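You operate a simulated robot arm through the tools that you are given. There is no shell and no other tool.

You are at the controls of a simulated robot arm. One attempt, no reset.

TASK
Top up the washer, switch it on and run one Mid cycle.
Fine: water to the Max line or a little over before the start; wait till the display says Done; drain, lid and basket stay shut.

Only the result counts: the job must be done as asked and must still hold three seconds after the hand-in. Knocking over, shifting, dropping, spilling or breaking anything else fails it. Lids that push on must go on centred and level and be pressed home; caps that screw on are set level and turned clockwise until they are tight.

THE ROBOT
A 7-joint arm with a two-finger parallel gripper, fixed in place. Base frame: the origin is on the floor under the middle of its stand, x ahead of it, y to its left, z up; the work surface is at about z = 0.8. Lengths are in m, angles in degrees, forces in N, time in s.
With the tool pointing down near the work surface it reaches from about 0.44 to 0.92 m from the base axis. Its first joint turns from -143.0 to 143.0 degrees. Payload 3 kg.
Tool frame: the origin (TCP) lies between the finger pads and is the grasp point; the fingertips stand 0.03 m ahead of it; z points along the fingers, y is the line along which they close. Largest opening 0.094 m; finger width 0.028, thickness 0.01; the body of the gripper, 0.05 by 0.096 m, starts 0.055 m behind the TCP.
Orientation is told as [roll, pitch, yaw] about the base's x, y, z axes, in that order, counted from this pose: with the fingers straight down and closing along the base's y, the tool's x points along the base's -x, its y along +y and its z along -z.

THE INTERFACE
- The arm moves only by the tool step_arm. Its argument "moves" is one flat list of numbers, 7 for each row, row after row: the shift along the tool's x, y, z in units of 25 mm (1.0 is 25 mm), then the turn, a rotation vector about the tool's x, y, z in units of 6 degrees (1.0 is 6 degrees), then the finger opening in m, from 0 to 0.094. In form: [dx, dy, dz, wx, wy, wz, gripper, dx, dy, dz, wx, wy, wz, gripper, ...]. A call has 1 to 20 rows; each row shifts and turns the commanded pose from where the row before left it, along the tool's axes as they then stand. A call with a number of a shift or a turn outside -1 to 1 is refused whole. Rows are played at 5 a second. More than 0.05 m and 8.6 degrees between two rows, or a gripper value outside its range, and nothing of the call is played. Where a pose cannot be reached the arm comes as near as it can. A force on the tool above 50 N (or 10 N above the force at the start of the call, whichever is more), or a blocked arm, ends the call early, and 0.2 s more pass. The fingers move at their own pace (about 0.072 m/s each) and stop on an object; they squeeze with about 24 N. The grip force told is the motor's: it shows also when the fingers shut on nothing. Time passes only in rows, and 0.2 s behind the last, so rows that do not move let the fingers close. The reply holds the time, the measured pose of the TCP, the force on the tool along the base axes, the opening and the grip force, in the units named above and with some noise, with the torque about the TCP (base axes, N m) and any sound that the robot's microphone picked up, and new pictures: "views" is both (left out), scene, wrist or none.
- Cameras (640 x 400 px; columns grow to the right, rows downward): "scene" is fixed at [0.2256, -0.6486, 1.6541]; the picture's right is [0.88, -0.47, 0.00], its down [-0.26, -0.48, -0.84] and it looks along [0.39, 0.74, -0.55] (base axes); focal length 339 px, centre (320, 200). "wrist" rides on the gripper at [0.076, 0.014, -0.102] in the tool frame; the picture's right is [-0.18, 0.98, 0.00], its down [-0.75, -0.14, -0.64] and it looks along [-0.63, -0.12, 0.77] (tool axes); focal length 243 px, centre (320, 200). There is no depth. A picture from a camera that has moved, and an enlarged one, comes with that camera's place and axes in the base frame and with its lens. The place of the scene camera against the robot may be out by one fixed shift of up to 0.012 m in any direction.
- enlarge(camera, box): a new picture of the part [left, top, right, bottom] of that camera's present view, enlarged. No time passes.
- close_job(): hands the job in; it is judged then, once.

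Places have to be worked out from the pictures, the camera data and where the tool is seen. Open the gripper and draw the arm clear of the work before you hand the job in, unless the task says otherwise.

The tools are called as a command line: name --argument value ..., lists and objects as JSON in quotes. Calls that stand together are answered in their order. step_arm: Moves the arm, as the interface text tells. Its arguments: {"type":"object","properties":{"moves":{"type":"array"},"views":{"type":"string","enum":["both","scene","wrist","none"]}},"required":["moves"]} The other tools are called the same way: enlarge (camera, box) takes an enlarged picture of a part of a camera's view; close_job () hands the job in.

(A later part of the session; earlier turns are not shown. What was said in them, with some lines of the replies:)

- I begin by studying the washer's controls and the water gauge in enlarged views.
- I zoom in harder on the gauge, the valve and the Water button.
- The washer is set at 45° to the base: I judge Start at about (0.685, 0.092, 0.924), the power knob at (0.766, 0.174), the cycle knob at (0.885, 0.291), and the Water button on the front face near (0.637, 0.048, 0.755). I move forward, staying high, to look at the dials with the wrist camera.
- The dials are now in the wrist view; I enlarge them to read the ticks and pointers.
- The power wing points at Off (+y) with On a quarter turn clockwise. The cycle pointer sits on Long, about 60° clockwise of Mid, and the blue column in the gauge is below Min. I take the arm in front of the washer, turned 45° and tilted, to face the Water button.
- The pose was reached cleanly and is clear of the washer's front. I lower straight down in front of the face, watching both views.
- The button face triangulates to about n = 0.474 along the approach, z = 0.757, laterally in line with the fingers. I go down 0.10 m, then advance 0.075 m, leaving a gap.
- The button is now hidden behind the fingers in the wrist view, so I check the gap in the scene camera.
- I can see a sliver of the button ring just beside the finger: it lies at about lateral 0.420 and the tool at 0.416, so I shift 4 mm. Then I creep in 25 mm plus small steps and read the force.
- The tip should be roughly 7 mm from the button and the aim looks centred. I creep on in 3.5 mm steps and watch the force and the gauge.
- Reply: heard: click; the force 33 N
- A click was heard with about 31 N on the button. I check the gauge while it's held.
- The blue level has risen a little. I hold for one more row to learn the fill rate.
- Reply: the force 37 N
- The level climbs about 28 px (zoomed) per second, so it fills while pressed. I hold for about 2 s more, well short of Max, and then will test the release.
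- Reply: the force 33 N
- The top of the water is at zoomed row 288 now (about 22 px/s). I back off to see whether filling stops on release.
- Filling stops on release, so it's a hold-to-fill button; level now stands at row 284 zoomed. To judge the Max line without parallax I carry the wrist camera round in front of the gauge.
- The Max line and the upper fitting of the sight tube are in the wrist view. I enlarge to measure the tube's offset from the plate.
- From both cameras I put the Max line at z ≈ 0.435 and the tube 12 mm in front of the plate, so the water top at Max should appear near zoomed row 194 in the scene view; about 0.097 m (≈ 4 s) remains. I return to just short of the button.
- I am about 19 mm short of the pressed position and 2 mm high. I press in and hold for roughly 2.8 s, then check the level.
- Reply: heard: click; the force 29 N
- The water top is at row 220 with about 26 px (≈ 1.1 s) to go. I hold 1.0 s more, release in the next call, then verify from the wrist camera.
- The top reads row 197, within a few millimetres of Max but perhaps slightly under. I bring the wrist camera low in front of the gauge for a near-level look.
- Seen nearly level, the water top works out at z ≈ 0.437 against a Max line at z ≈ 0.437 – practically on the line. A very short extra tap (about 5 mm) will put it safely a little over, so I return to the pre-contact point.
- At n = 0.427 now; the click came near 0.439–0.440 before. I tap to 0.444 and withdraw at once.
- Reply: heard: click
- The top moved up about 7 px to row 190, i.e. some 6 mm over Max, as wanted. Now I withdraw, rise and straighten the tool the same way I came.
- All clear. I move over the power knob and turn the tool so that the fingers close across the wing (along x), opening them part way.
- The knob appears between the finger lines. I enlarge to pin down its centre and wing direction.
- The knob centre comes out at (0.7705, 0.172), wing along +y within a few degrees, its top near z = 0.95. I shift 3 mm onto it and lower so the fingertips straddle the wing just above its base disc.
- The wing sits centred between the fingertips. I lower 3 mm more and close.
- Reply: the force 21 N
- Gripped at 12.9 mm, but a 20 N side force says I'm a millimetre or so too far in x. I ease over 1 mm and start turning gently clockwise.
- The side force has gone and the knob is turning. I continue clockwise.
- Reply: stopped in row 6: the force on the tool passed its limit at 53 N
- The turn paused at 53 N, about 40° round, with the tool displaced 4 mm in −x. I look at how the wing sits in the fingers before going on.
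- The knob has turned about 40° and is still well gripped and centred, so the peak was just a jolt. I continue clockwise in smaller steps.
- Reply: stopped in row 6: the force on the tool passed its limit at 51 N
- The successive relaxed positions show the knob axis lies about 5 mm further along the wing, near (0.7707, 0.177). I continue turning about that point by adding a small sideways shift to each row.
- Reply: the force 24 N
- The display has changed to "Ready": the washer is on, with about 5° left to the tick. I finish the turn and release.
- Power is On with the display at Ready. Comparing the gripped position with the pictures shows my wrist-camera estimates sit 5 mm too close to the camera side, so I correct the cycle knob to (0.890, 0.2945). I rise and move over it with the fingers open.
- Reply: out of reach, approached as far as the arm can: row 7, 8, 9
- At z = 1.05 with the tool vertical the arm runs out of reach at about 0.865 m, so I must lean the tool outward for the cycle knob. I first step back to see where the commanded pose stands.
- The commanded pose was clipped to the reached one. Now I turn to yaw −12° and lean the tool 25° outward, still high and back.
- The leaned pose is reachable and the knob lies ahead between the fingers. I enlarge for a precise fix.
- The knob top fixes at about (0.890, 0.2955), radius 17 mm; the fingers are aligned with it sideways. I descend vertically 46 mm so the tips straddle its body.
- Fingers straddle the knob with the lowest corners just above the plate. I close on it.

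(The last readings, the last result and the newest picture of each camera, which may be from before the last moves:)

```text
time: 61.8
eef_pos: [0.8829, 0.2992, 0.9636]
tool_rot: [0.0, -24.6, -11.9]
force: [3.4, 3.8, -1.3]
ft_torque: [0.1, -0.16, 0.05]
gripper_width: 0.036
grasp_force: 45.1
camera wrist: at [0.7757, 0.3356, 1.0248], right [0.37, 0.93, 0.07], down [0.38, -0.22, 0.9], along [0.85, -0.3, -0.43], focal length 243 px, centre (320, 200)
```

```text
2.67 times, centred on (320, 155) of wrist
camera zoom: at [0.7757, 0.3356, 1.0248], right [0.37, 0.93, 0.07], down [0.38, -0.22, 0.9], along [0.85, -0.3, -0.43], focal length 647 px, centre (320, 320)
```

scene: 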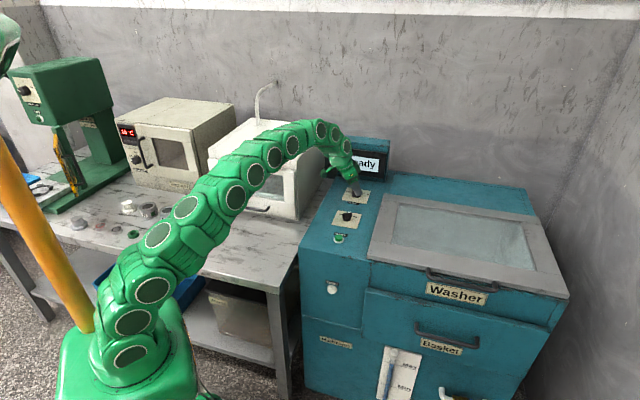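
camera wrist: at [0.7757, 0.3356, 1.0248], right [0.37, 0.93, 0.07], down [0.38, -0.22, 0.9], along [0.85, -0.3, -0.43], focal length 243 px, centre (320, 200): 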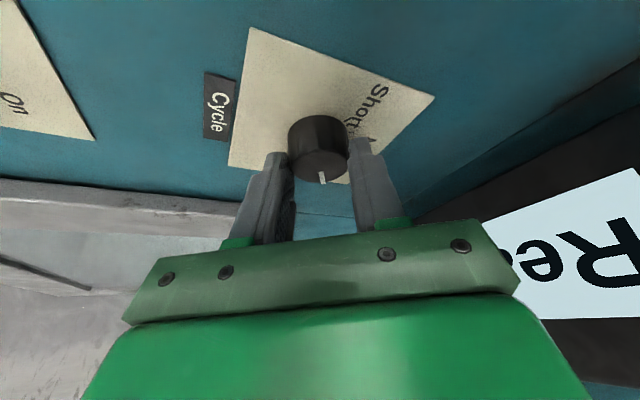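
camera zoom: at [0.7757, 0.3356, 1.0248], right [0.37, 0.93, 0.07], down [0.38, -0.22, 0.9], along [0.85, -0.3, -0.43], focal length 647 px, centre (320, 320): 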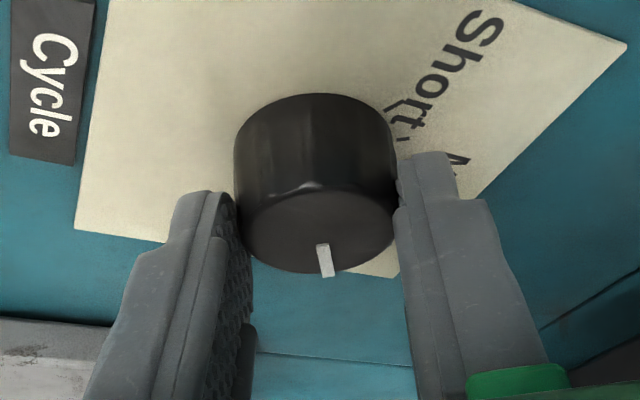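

The knob is held at 36 mm with almost no side force. I turn it counter-clockwise about the vertical through its axis, 30° first.

step_arm --moves '[0, -0.0168, 0, -0.208, 0, -0.4546, 0.0, 0, -0.0168, 0, -0.208, 0, -0.4546, 0.0, 0, -0.0168, 0, -0.208, 0, -0.4546, 0.0, 0, -0.0168, 0, -0.208, 0, -0.4546, 0.0, 0, -0.0168, 0, -0.208, 0, -0.4546, 0.0, 0, -0.0168, 0, -0.208, 0, -0.4546, 0.0, 0, -0.0168, 0, -0.208, 0, -0.4546, 0.0, 0, -0.0168, 0, -0.208, 0, -0.4546, 0.0, 0, -0.0168, 0, -0.208, 0, -0.4546, 0.0, 0, -0.0168, 0, -0.208, 0, -0.4546, 0.0]' --views "both"

enlarge --camera "wrist" --box '[220, 80, 420, 230]'

```text
time: 64.0
eef_pos: [0.8826, 0.2934, 0.9634]
tool_rot: [0.0, -24.7, 18.3]
force: [32.2, 26.2, 13.6]
ft_torque: [0.98, -1.31, 0.14]
gripper_width: 0.0357
grasp_force: 45.2
camera wrist: at [0.7715, 0.2723, 1.0246], right [-0.15, 0.99, 0.07], down [0.44, 0.0, 0.9], along [0.89, 0.17, -0.43], focal length 243 px, centre (320, 200)
```

scene: 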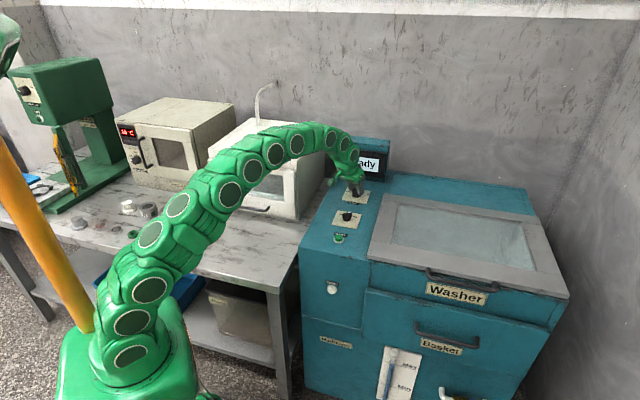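
wrist: 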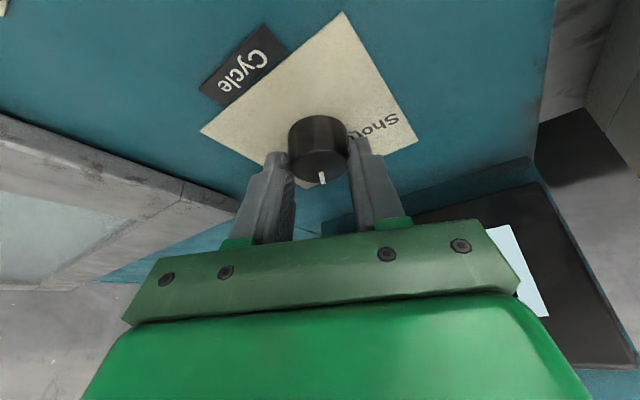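

```text
2.67 times, centred on (320, 155) of wrist
camera zoom: at [0.7715, 0.2723, 1.0246], right [-0.15, 0.99, 0.07], down [0.44, 0.0, 0.9], along [0.89, 0.17, -0.43], focal length 647 px, centre (320, 320)
```

zoom: 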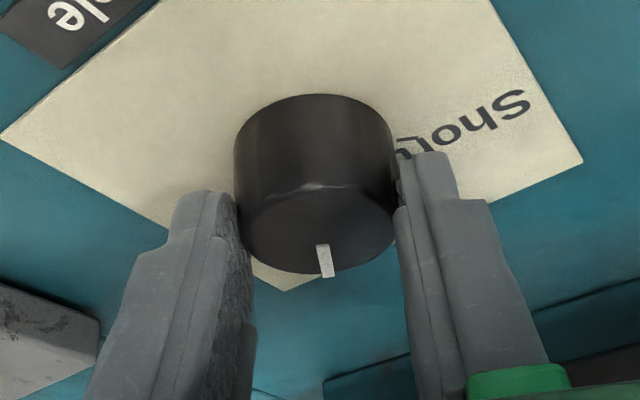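

The pointer is turning with the fingers. There is about 40 N pulling the tool outward, so I relieve it with a 2 mm outward shift before going on.

step_arm --moves '[-0.073, 0.02, 0.033, 0, 0, 0, 0.0, 0, 0, 0, 0, 0, 0, 0.0]' --views "none"

```text
time: 64.6
eef_pos: [0.8823, 0.2948, 0.9643]
tool_rot: [-0.1, -24.5, 18.3]
force: [-28.9, 2.4, 38.5]
ft_torque: [0.23, 0.95, 0.09]
gripper_width: 0.0361
grasp_force: 44.2
```

That overshot slightly and loads the tool upward. I take back under a millimetre and lift 1 mm.

step_arm --moves '[0.0125, 0, -0.05, 0, 0, 0, 0.0, 0, 0, 0, 0, 0, 0, 0.0]' --views "none"

```text
time: 65.2
eef_pos: [0.8838, 0.2928, 0.9648]
tool_rot: [-0.1, -24.5, 18.2]
force: [-11.1, 6.5, 17.6]
ft_torque: [0.36, -0.18, 0.09]
gripper_width: 0.0357
grasp_force: 45.1
```

Loads are moderate now. I turn another 15°, with a slight outward drift added.

step_arm --moves '[-0.003, -0.0168, 0.001, -0.208, 0, -0.4546, 0.0, -0.003, -0.0168, 0.001, -0.208, 0, -0.4546, 0.0, -0.003, -0.0168, 0.001, -0.208, 0, -0.4546, 0.0, -0.003, -0.0168, 0.001, -0.208, 0, -0.4546, 0.0, -0.003, -0.0168, 0.001, -0.208, 0, -0.4546, 0.0]' --views "none"

```text
time: 66.4
eef_pos: [0.8822, 0.2922, 0.9636]
tool_rot: [-0.1, -24.4, 33.1]
force: [-21.5, -3.8, 3.3]
ft_torque: [-0.47, 0.82, 0.08]
gripper_width: 0.0362
grasp_force: 44.9
```

Loads stay low. I complete the last 15° and look at the pointer.

step_arm --moves '[0.003, -0.0168, -0.001, -0.208, 0, -0.4546, 0.0, 0.003, -0.0168, -0.001, -0.208, 0, -0.4546, 0.0, 0, -0.0168, 0, -0.208, 0, -0.4546, 0.0, 0, -0.0168, 0, -0.208, 0, -0.4546, 0.0, 0, -0.0168, 0, -0.208, 0, -0.4546, 0.0]' --views "both"

enlarge --camera "wrist" --box '[220, 60, 420, 210]'

enlarge --camera "scene" --box '[320, 150, 400, 220]'

```text
time: 67.6
eef_pos: [0.8847, 0.2901, 0.9642]
tool_rot: [0.1, -24.4, 48.2]
force: [-20.9, -13.4, -18.3]
ft_torque: [-0.5, 0.55, 0.07]
gripper_width: 0.0358
grasp_force: 45.2
camera wrist: at [0.8001, 0.2163, 1.0251], right [-0.62, 0.78, 0.08], down [0.39, 0.22, 0.9], along [0.68, 0.58, -0.44], focal length 243 px, centre (320, 200)
```

scene: 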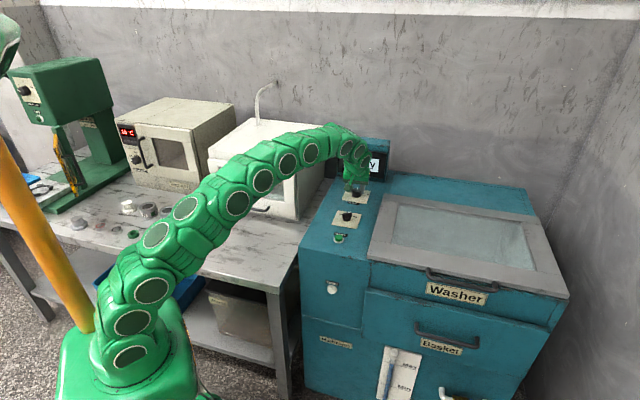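
wrist: 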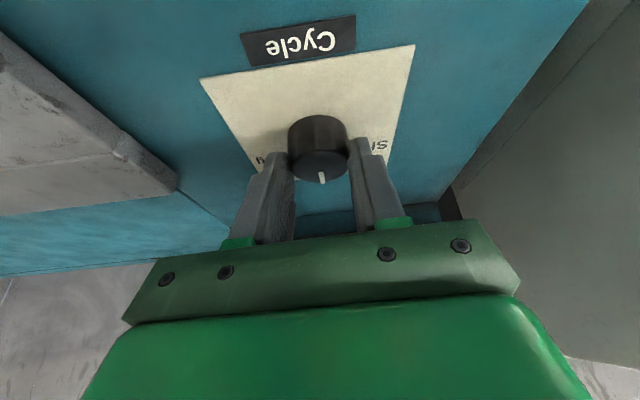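

```text
2.67 times, centred on (320, 135) of wrist
camera zoom: at [0.8001, 0.2163, 1.0251], right [-0.62, 0.78, 0.08], down [0.39, 0.22, 0.9], along [0.68, 0.58, -0.44], focal length 647 px, centre (320, 373)
```

zoom: 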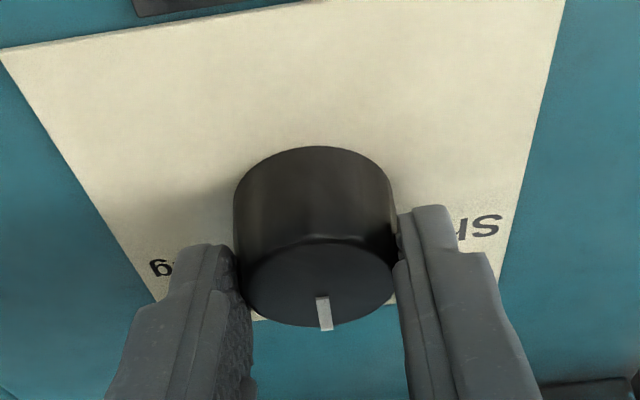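

```text
5.71 times, centred on (360, 185) of scene
camera zoom: at [0.2256, -0.6486, 1.6541], right [0.88, -0.47, 0.0], down [-0.26, -0.48, -0.84], along [0.39, 0.74, -0.55], focal length 1937 px, centre (91, 286)
```

zoom: 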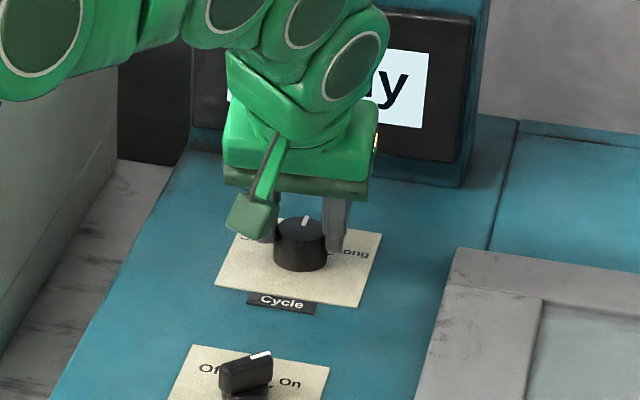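

The pointer is at the plate's "up" position, i.e. Mid. I open the fingers, lift straight up and check it.

step_arm --moves '[0, 0, 0, 0, 0, 0, 0.07, 0, 0, 0, 0, 0, 0, 0.07, -0.416, 0, -0.909, 0, 0, 0, 0.07, -0.416, 0, -0.909, 0, 0, 0, 0.07, -0.416, 0, -0.909, 0, 0, 0, 0.07]' --views "both"

enlarge --camera "wrist" --box '[220, 0, 420, 150]'

enlarge --camera "scene" --box '[320, 150, 400, 220]'

```text
time: 68.8
eef_pos: [0.886, 0.2907, 1.039]
tool_rot: [-0.1, -24.5, 48.2]
force: [0.2, -0.5, -1.1]
ft_torque: [0.0, -0.02, 0.03]
gripper_width: 0.0697
grasp_force: 0.0
camera wrist: at [0.8006, 0.2172, 1.1004], right [-0.62, 0.78, 0.07], down [0.38, 0.22, 0.9], along [0.68, 0.59, -0.44], focal length 243 px, centre (320, 200)
```

scene: 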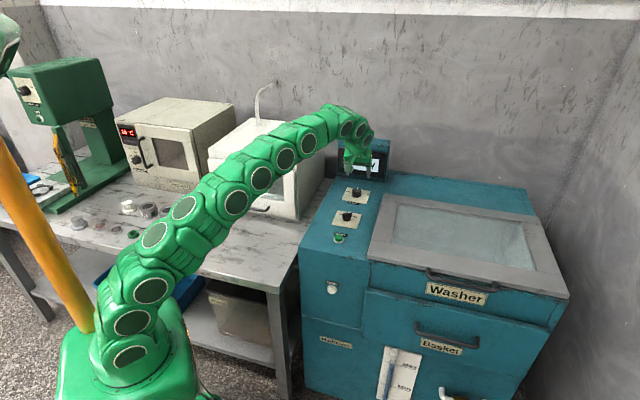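
wrist: 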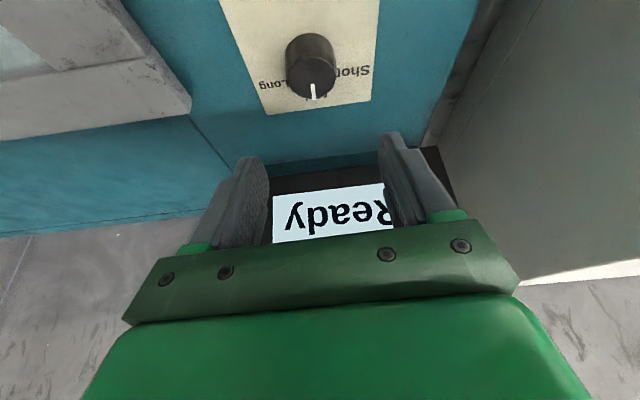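

```text
2.67 times, centred on (320, 75) of wrist
camera zoom: at [0.8006, 0.2172, 1.1004], right [-0.62, 0.78, 0.07], down [0.38, 0.22, 0.9], along [0.68, 0.59, -0.44], focal length 647 px, centre (320, 533)
```

zoom: 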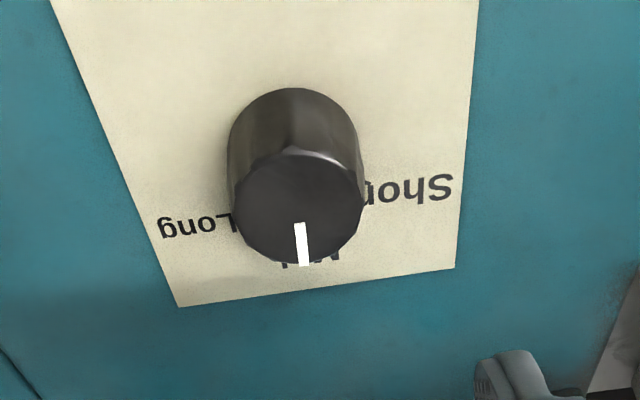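

```text
5.71 times, centred on (360, 185) of scene
camera zoom: at [0.2256, -0.6486, 1.6541], right [0.88, -0.47, 0.0], down [-0.26, -0.48, -0.84], along [0.39, 0.74, -0.55], focal length 1937 px, centre (91, 286)
```

zoom: 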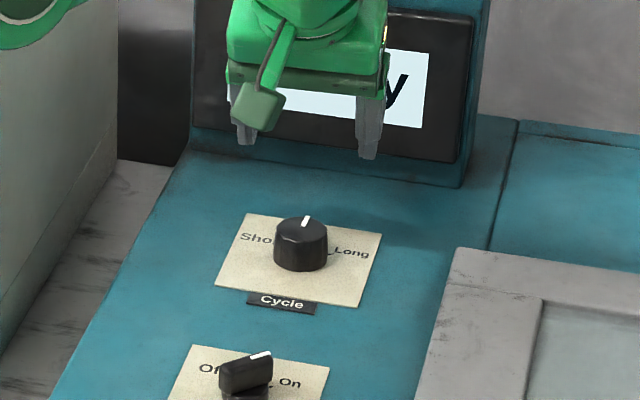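

The pointer measures 43° azimuth, i.e. within 2° of Mid (45°), and the display still reads Ready. Next I pull back toward Start at about (0.689, 0.0935), straighten the tool and close the fingers.

step_arm --moves '[0.909, 0.05, -0.416, 0, 0, 0, 0.03, 0.909, 0.05, -0.416, 0, 0, 0, 0.0, 0.909, 0.05, -0.416, 0, 0, 0, 0.0, 0.909, 0.05, -0.416, 0, 0, 0, 0.0, 0.909, 0.05, -0.416, 0, 0, 0, 0.0, 0.909, 0.05, -0.416, 0, 0, 0, 0.0, 0.909, 0.05, -0.416, 0, 0, 0, 0.0, 0.909, 0.05, -0.416, 0, 0, 0, 0.0, 0.909, 0.05, -0.416, 0, 0, 0, 0.0, 0.909, 0.05, -0.416, 0, 0, 0, 0.0, 0.909, 0.05, -0.416, 0, 0, 0, 0.0, 0, 0, 0, 0, 0.817, 0, 0.0, 0, 0, 0, 0, 0.817, 0, 0.0, 0, 0, 0, 0, 0.817, 0, 0.0, 0, 0, 0, 0, 0.817, 0, 0.0, 0, 0, 0, 0, 0.817, 0, 0.0, 0, 0, 0, 0, 0, 0, 0.0]' --views "both"

```text
time: 72.4
eef_pos: [0.692, 0.0954, 1.0405]
tool_rot: [-0.1, 0.1, 48.1]
force: [-0.4, 0.5, 0.4]
ft_torque: [0.02, 0.01, 0.01]
gripper_width: 0.0
grasp_force: 24.0
camera wrist: at [0.631, 0.0479, 1.1429], right [-0.61, 0.79, 0.0], down [0.61, 0.47, 0.64], along [0.51, 0.39, -0.77], focal length 243 px, centre (320, 200)
```

scene: 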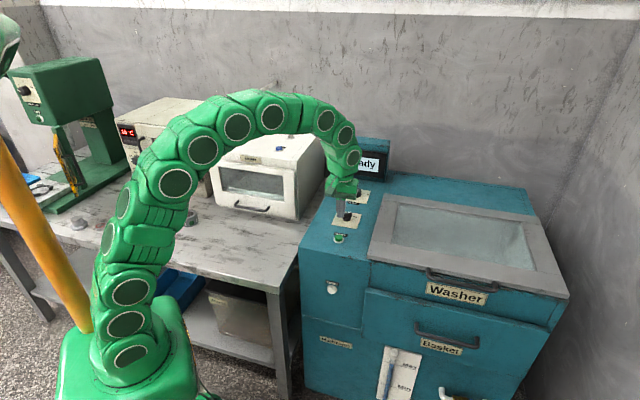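
wrist: 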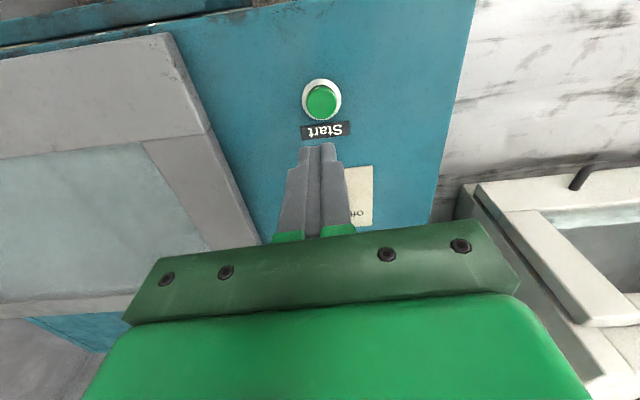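

Start's ring fixes at (0.688, 0.094), in agreement. Before pressing, one last look at the gauge and the display.

enlarge --camera "scene" --box '[365, 335, 445, 400]'

enlarge --camera "scene" --box '[310, 130, 410, 230]'

```text
6.15 times, centred on (405, 368) of scene
camera zoom: at [0.2256, -0.6486, 1.6541], right [0.88, -0.47, 0.0], down [-0.26, -0.48, -0.84], along [0.39, 0.74, -0.55], focal length 2086 px, centre (-203, -831)
```

zoom: 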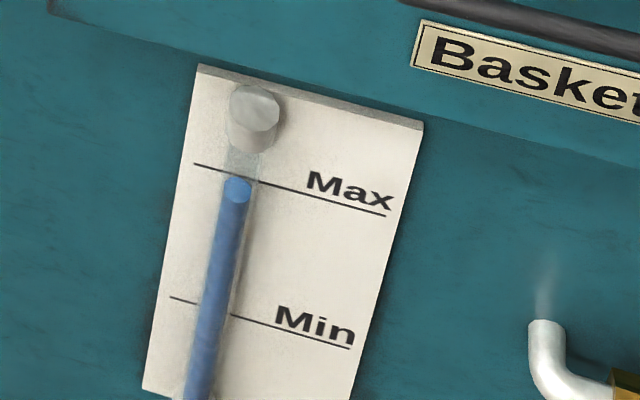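

```text
4.00 times, centred on (360, 180) of scene
camera zoom: at [0.2256, -0.6486, 1.6541], right [0.88, -0.47, 0.0], down [-0.26, -0.48, -0.84], along [0.39, 0.74, -0.55], focal length 1356 px, centre (160, 280)
```

zoom: 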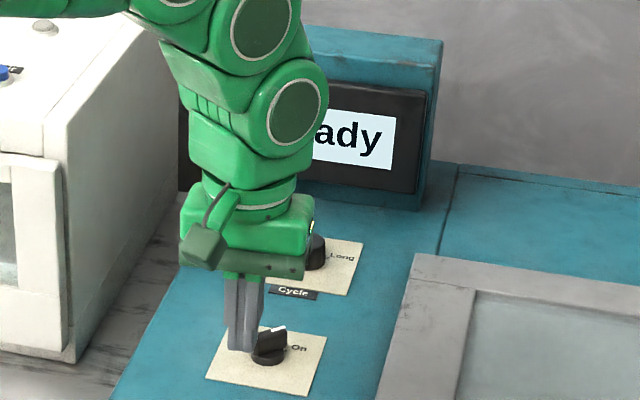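

Level unchanged, a few millimetres over Max, and the display shows Ready. I centre over Start and descend to just above it.

step_arm --moves '[0.074, 0.028, 0.8, 0, 0, 0, 0.0, 0.074, 0.028, 0.8, 0, 0, 0, 0.0, 0, 0, 0.8, 0, 0, 0, 0.0, 0, 0, 0, 0, 0, 0, 0.0]' --views "both"

enlarge --camera "scene" --box '[310, 190, 380, 250]'

```text
time: 73.4
eef_pos: [0.6888, 0.0922, 0.9802]
tool_rot: [-0.1, 0.0, 48.1]
force: [0.4, 1.1, -0.3]
ft_torque: [0.04, -0.01, 0.04]
gripper_width: 0.0001
grasp_force: 24.3
camera wrist: at [0.6271, 0.0454, 1.0832], right [-0.61, 0.79, 0.0], down [0.61, 0.47, 0.64], along [0.51, 0.39, -0.77], focal length 243 px, centre (320, 200)
```

scene: 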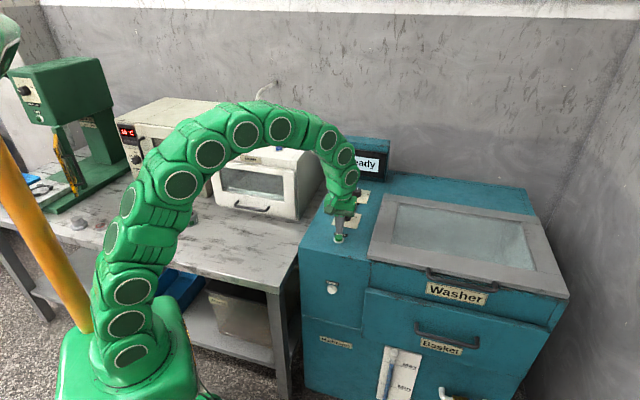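
wrist: 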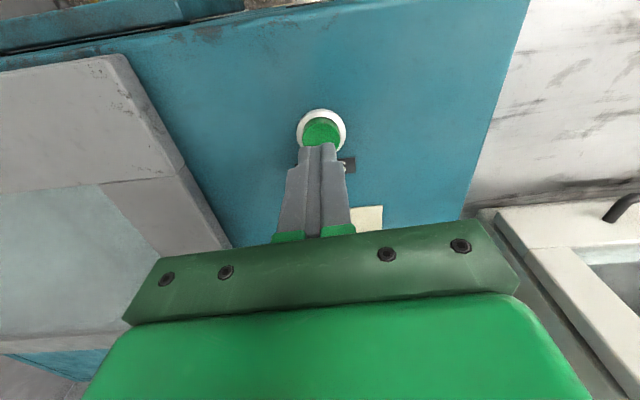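

```text
6.67 times, centred on (345, 220) of scene
camera zoom: at [0.2256, -0.6486, 1.6541], right [0.88, -0.47, 0.0], down [-0.26, -0.48, -0.84], along [0.39, 0.74, -0.55], focal length 2260 px, centre (153, 67)
```

zoom: 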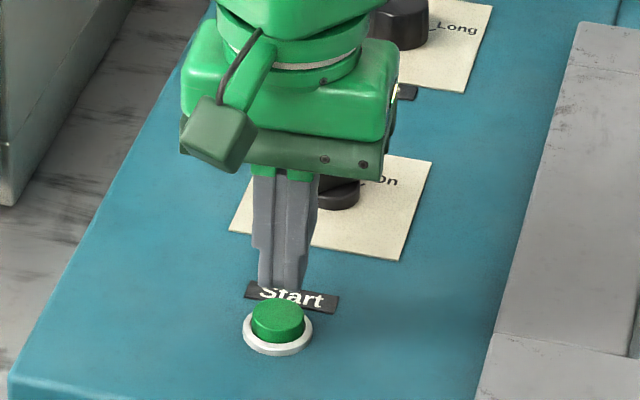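

The tips hang right over the button cap, about 12 mm above. I creep down in 2.5 mm steps.

step_arm --moves '[0, 0, 0.1, 0, 0, 0, 0.0, 0, 0, 0.1, 0, 0, 0, 0.0, 0, 0, 0.1, 0, 0, 0, 0.0, 0, 0, 0.1, 0, 0, 0, 0.0, 0, 0, 0.1, 0, 0, 0, 0.0]' --views "scene"

```text
time: 74.6
eef_pos: [0.6886, 0.0934, 0.9672]
tool_rot: [-0.1, -0.1, 48.1]
force: [0.6, -0.4, -1.6]
ft_torque: [0.02, 0.0, 0.0]
gripper_width: 0.0001
grasp_force: 24.1
```

scene: 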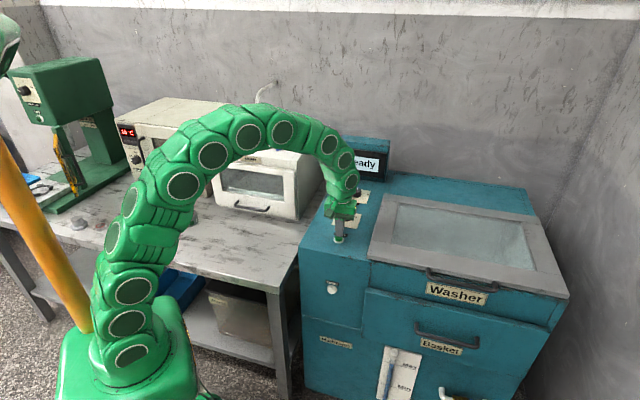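

No contact yet at z = 0.967. I continue with 2 mm steps.

step_arm --moves '[0, 0, 0.08, 0, 0, 0, 0.0, 0, 0, 0.08, 0, 0, 0, 0.0, 0, 0, 0.08, 0, 0, 0, 0.0]' --views "scene"

```text
time: 75.4
eef_pos: [0.6887, 0.0931, 0.9608]
tool_rot: [0.1, 0.1, 48.2]
force: [-0.9, -0.1, 0.9]
ft_torque: [0.06, 0.02, 0.01]
gripper_width: 0.0001
grasp_force: 24.1
heard: click
```

scene: 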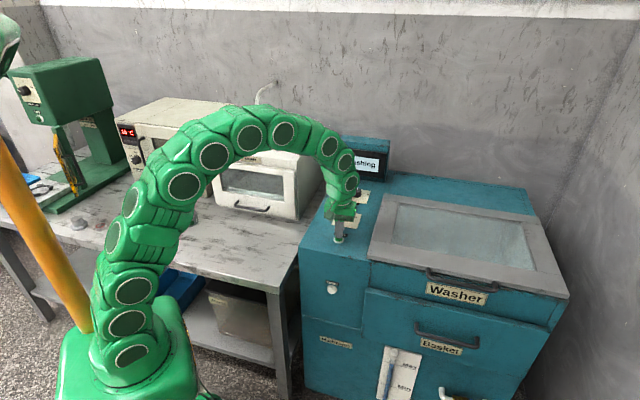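

A click, and the display now reads "Washing". I lift off the button and draw the arm back clear while the cycle runs, opening the gripper on the way.

step_arm --moves '[0, 0, -0.6, 0, 0, 0, 0.0, 0, 0, -1, 0, 0, 0, 0.0, 0, 0, -1, 0, 0, 0, 0.0, 0, 0, -1, 0, 0, 0, 0.0, 0, 0, -1, 0, 0, 0, 0.0, 1, 0, -0.5, 0, 0, 0, 0.05, 1, 0, -0.5, 0, 0, 0, 0.06, 1, 0, 0, 0, 0, 0, 0.06, 1, 0, 0, 0, 0, 0, 0.06, 1, 0, 0, 0, 0, 0, 0.06, 1, 0, 0, 0, 0, 0, 0.06]' --views "scene"

enlarge --camera "scene" --box '[310, 120, 430, 220]'

```text
time: 77.8
eef_pos: [0.588, -0.0176, 1.1019]
tool_rot: [0.1, 0.1, 48.1]
force: [-0.3, -0.7, -0.1]
ft_torque: [0.02, 0.01, -0.01]
gripper_width: 0.0599
grasp_force: 0.0
```

scene: 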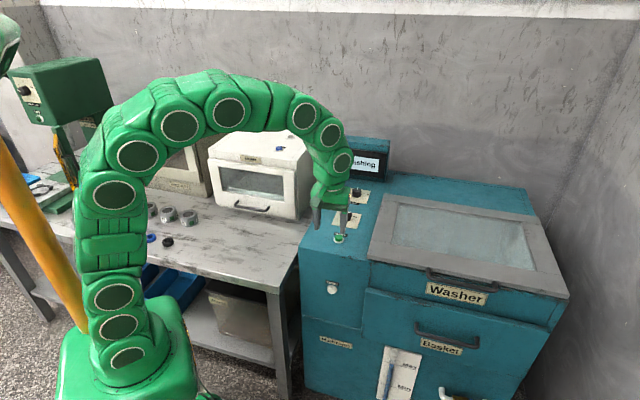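

```text
4.00 times, centred on (370, 170) of scene
camera zoom: at [0.2256, -0.6486, 1.6541], right [0.88, -0.47, 0.0], down [-0.26, -0.48, -0.84], along [0.39, 0.74, -0.55], focal length 1356 px, centre (120, 320)
```

zoom: 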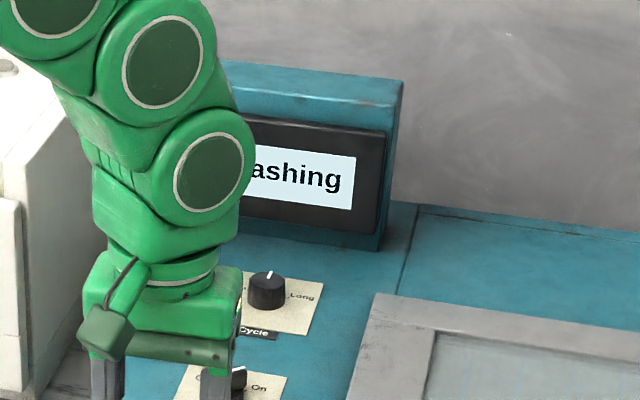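

"Washing" is running. I draw the arm a little further back and up so the display is fully visible, then wait.

step_arm --moves '[1, 0.3, -0.5, 0, 0, 0, 0.06, 1, 0.3, -0.5, 0, 0, 0, 0.06, 0, 0.5, -0.5, 0, 0, 0, 0.06, 0, 0, 0, 0, 0, 0, 0.06, 0, 0, 0, 0, 0, 0, 0.06, 0, 0, 0, 0, 0, 0, 0.06, 0, 0, 0, 0, 0, 0, 0.06, 0, 0, 0, 0, 0, 0, 0.06, 0, 0, 0, 0, 0, 0, 0.06, 0, 0, 0, 0, 0, 0, 0.06, 0, 0, 0, 0, 0, 0, 0.06, 0, 0, 0, 0, 0, 0, 0.06, 0, 0, 0, 0, 0, 0, 0.06, 0, 0, 0, 0, 0, 0, 0.06, 0, 0, 0, 0, 0, 0, 0.06, 0, 0, 0, 0, 0, 0, 0.06, 0, 0, 0, 0, 0, 0, 0.06, 0, 0, 0, 0, 0, 0, 0.06, 0, 0, 0, 0, 0, 0, 0.06, 0, 0, 0, 0, 0, 0, 0.06]' --views "scene"

enlarge --camera "scene" --box '[310, 120, 430, 220]'

enlarge --camera "scene" --box '[365, 335, 445, 400]'

```text
time: 82.0
eef_pos: [0.5337, -0.0357, 1.1383]
tool_rot: [0.0, 0.0, 48.2]
force: [0.1, -0.4, 0.3]
ft_torque: [0.01, -0.02, 0.02]
gripper_width: 0.06
grasp_force: 0.0
```

scene: 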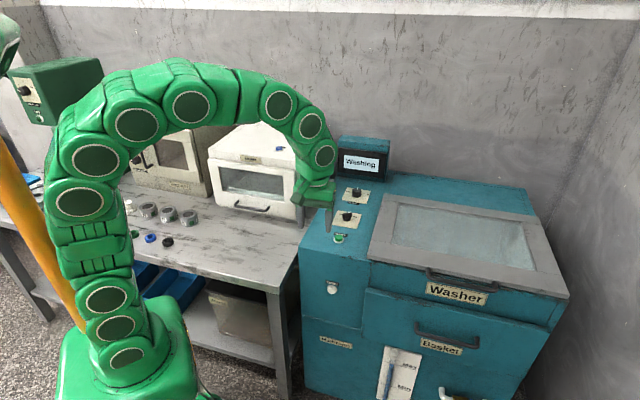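

```text
4.00 times, centred on (370, 170) of scene
camera zoom: at [0.2256, -0.6486, 1.6541], right [0.88, -0.47, 0.0], down [-0.26, -0.48, -0.84], along [0.39, 0.74, -0.55], focal length 1356 px, centre (120, 320)
```

zoom: 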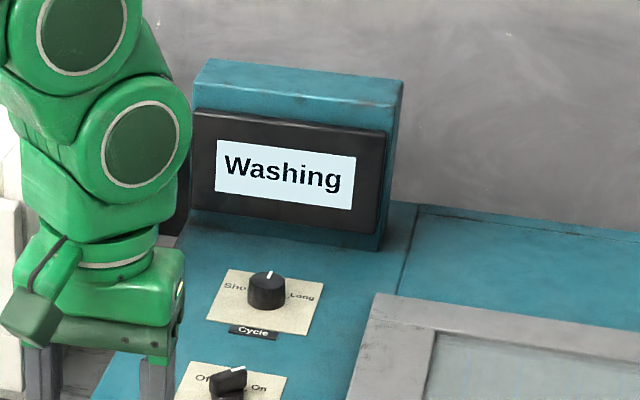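

```text
6.15 times, centred on (405, 368) of scene
camera zoom: at [0.2256, -0.6486, 1.6541], right [0.88, -0.47, 0.0], down [-0.26, -0.48, -0.84], along [0.39, 0.74, -0.55], focal length 2086 px, centre (-203, -831)
```

zoom: 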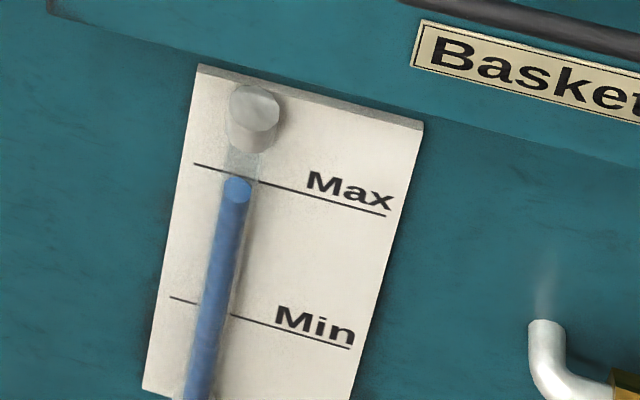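

The display reads "Washing", the knobs stand at On and Mid, and the level holds. I wait, without moving, for Done.

step_arm --moves '[0, 0, 0, 0, 0, 0, 0.06, 0, 0, 0, 0, 0, 0, 0.06, 0, 0, 0, 0, 0, 0, 0.06, 0, 0, 0, 0, 0, 0, 0.06, 0, 0, 0, 0, 0, 0, 0.06, 0, 0, 0, 0, 0, 0, 0.06, 0, 0, 0, 0, 0, 0, 0.06, 0, 0, 0, 0, 0, 0, 0.06, 0, 0, 0, 0, 0, 0, 0.06, 0, 0, 0, 0, 0, 0, 0.06, 0, 0, 0, 0, 0, 0, 0.06, 0, 0, 0, 0, 0, 0, 0.06, 0, 0, 0, 0, 0, 0, 0.06, 0, 0, 0, 0, 0, 0, 0.06, 0, 0, 0, 0, 0, 0, 0.06, 0, 0, 0, 0, 0, 0, 0.06, 0, 0, 0, 0, 0, 0, 0.06, 0, 0, 0, 0, 0, 0, 0.06, 0, 0, 0, 0, 0, 0, 0.06, 0, 0, 0, 0, 0, 0, 0.06]' --views "none"

step_arm --moves '[0, 0, 0, 0, 0, 0, 0.06, 0, 0, 0, 0, 0, 0, 0.06, 0, 0, 0, 0, 0, 0, 0.06, 0, 0, 0, 0, 0, 0, 0.06, 0, 0, 0, 0, 0, 0, 0.06, 0, 0, 0, 0, 0, 0, 0.06, 0, 0, 0, 0, 0, 0, 0.06, 0, 0, 0, 0, 0, 0, 0.06, 0, 0, 0, 0, 0, 0, 0.06, 0, 0, 0, 0, 0, 0, 0.06, 0, 0, 0, 0, 0, 0, 0.06, 0, 0, 0, 0, 0, 0, 0.06, 0, 0, 0, 0, 0, 0, 0.06, 0, 0, 0, 0, 0, 0, 0.06, 0, 0, 0, 0, 0, 0, 0.06, 0, 0, 0, 0, 0, 0, 0.06, 0, 0, 0, 0, 0, 0, 0.06, 0, 0, 0, 0, 0, 0, 0.06, 0, 0, 0, 0, 0, 0, 0.06, 0, 0, 0, 0, 0, 0, 0.06]' --views "scene"

enlarge --camera "scene" --box '[310, 120, 430, 220]'

```text
time: 86.2
eef_pos: [0.5338, -0.0353, 1.1399]
tool_rot: [0.0, -0.1, 48.0]
force: [-0.4, -1.2, 0.6]
ft_torque: [-0.01, -0.02, 0.02]
gripper_width: 0.06
grasp_force: 0.1
```

```text
time: 90.4
eef_pos: [0.5342, -0.036, 1.1395]
tool_rot: [0.0, 0.1, 48.1]
force: [-0.3, 0.7, -1.1]
ft_torque: [-0.04, 0.02, -0.03]
gripper_width: 0.0598
grasp_force: 0.1
```

scene: 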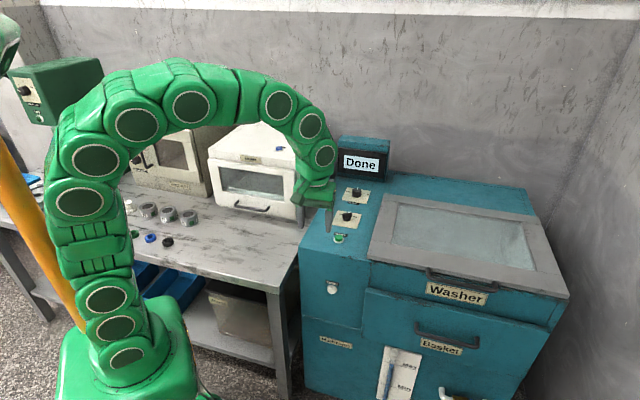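

```text
4.00 times, centred on (370, 170) of scene
camera zoom: at [0.2256, -0.6486, 1.6541], right [0.88, -0.47, 0.0], down [-0.26, -0.48, -0.84], along [0.39, 0.74, -0.55], focal length 1356 px, centre (120, 320)
```

zoom: 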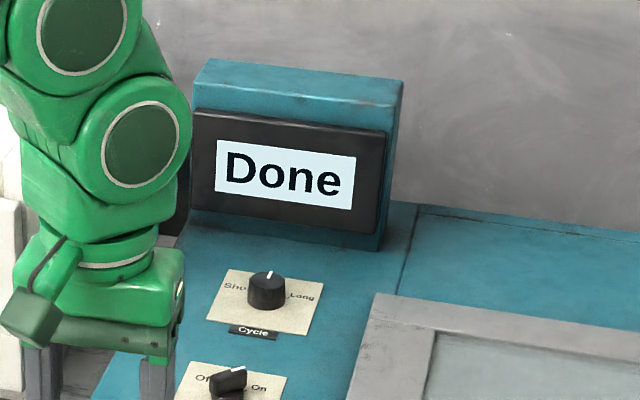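

The display says Done; lid, basket and drain are as they were. I open the gripper fully and draw the arm a bit further back, then confirm the state.

step_arm --moves '[0.5, 0, -1, 0, 0, 0, 0.094, 0.5, 0, -1, 0, 0, 0, 0.094, 0, 0, 0, 0, 0, 0, 0.094, 0, 0, 0, 0, 0, 0, 0.094]' --views "scene"

enlarge --camera "scene" --box '[290, 240, 540, 400]'

```text
time: 91.4
eef_pos: [0.5185, -0.055, 1.1898]
tool_rot: [-0.1, 0.1, 48.1]
force: [-0.3, -0.2, 0.0]
ft_torque: [-0.01, -0.01, -0.01]
gripper_width: 0.094
grasp_force: 0.0
```

scene: 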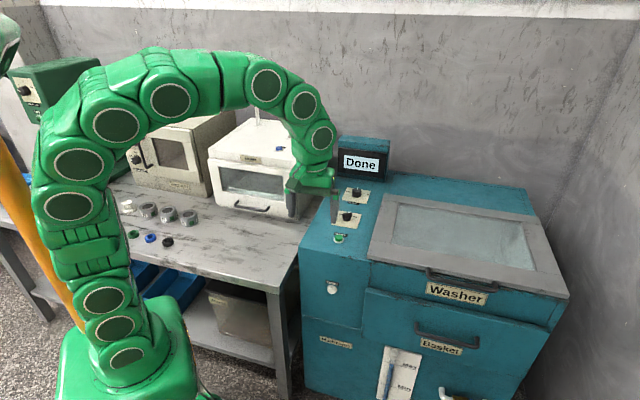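

```text
2.50 times, centred on (415, 320) of scene
camera zoom: at [0.2256, -0.6486, 1.6541], right [0.88, -0.47, 0.0], down [-0.26, -0.48, -0.84], along [0.39, 0.74, -0.55], focal length 848 px, centre (82, -100)
```

zoom: 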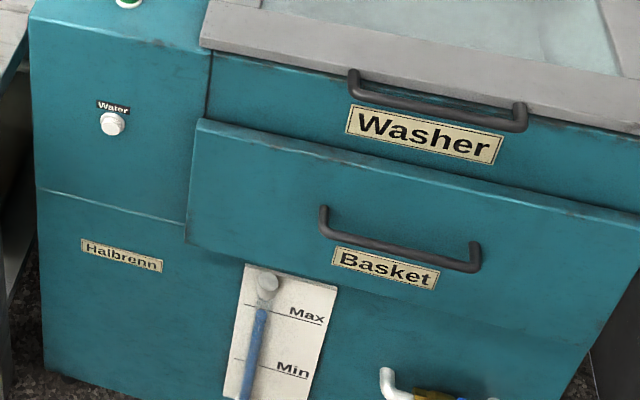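

The display still shows Done, the water level holds at Max, everything is shut, and the arm is clear with the gripper open. I hand the job in.

close_job

```text
The job is handed in.
```

The washer ran one Mid cycle. The display read Done before I handed the job in.

- **Water:** I held the Water button until the level was about 6 mm over the Max line, before the start. That height is my estimate from the camera pictures. The level held steady afterwards.
- **Settings:** I turned the power knob to On and the display showed Ready. I then turned the cycle dial from Long to Mid; the pointer sits within about 2° of the Mid position.
- **Cycle:** One press of Start gave Washing, then Done about 15 s later or less.
- **Left as found:** I didn't touch the drain, lid or basket, and in the last picture they look shut. Nothing was knocked or spilled that I could see.

The arm is drawn back clear of the washer with the gripper fully open.
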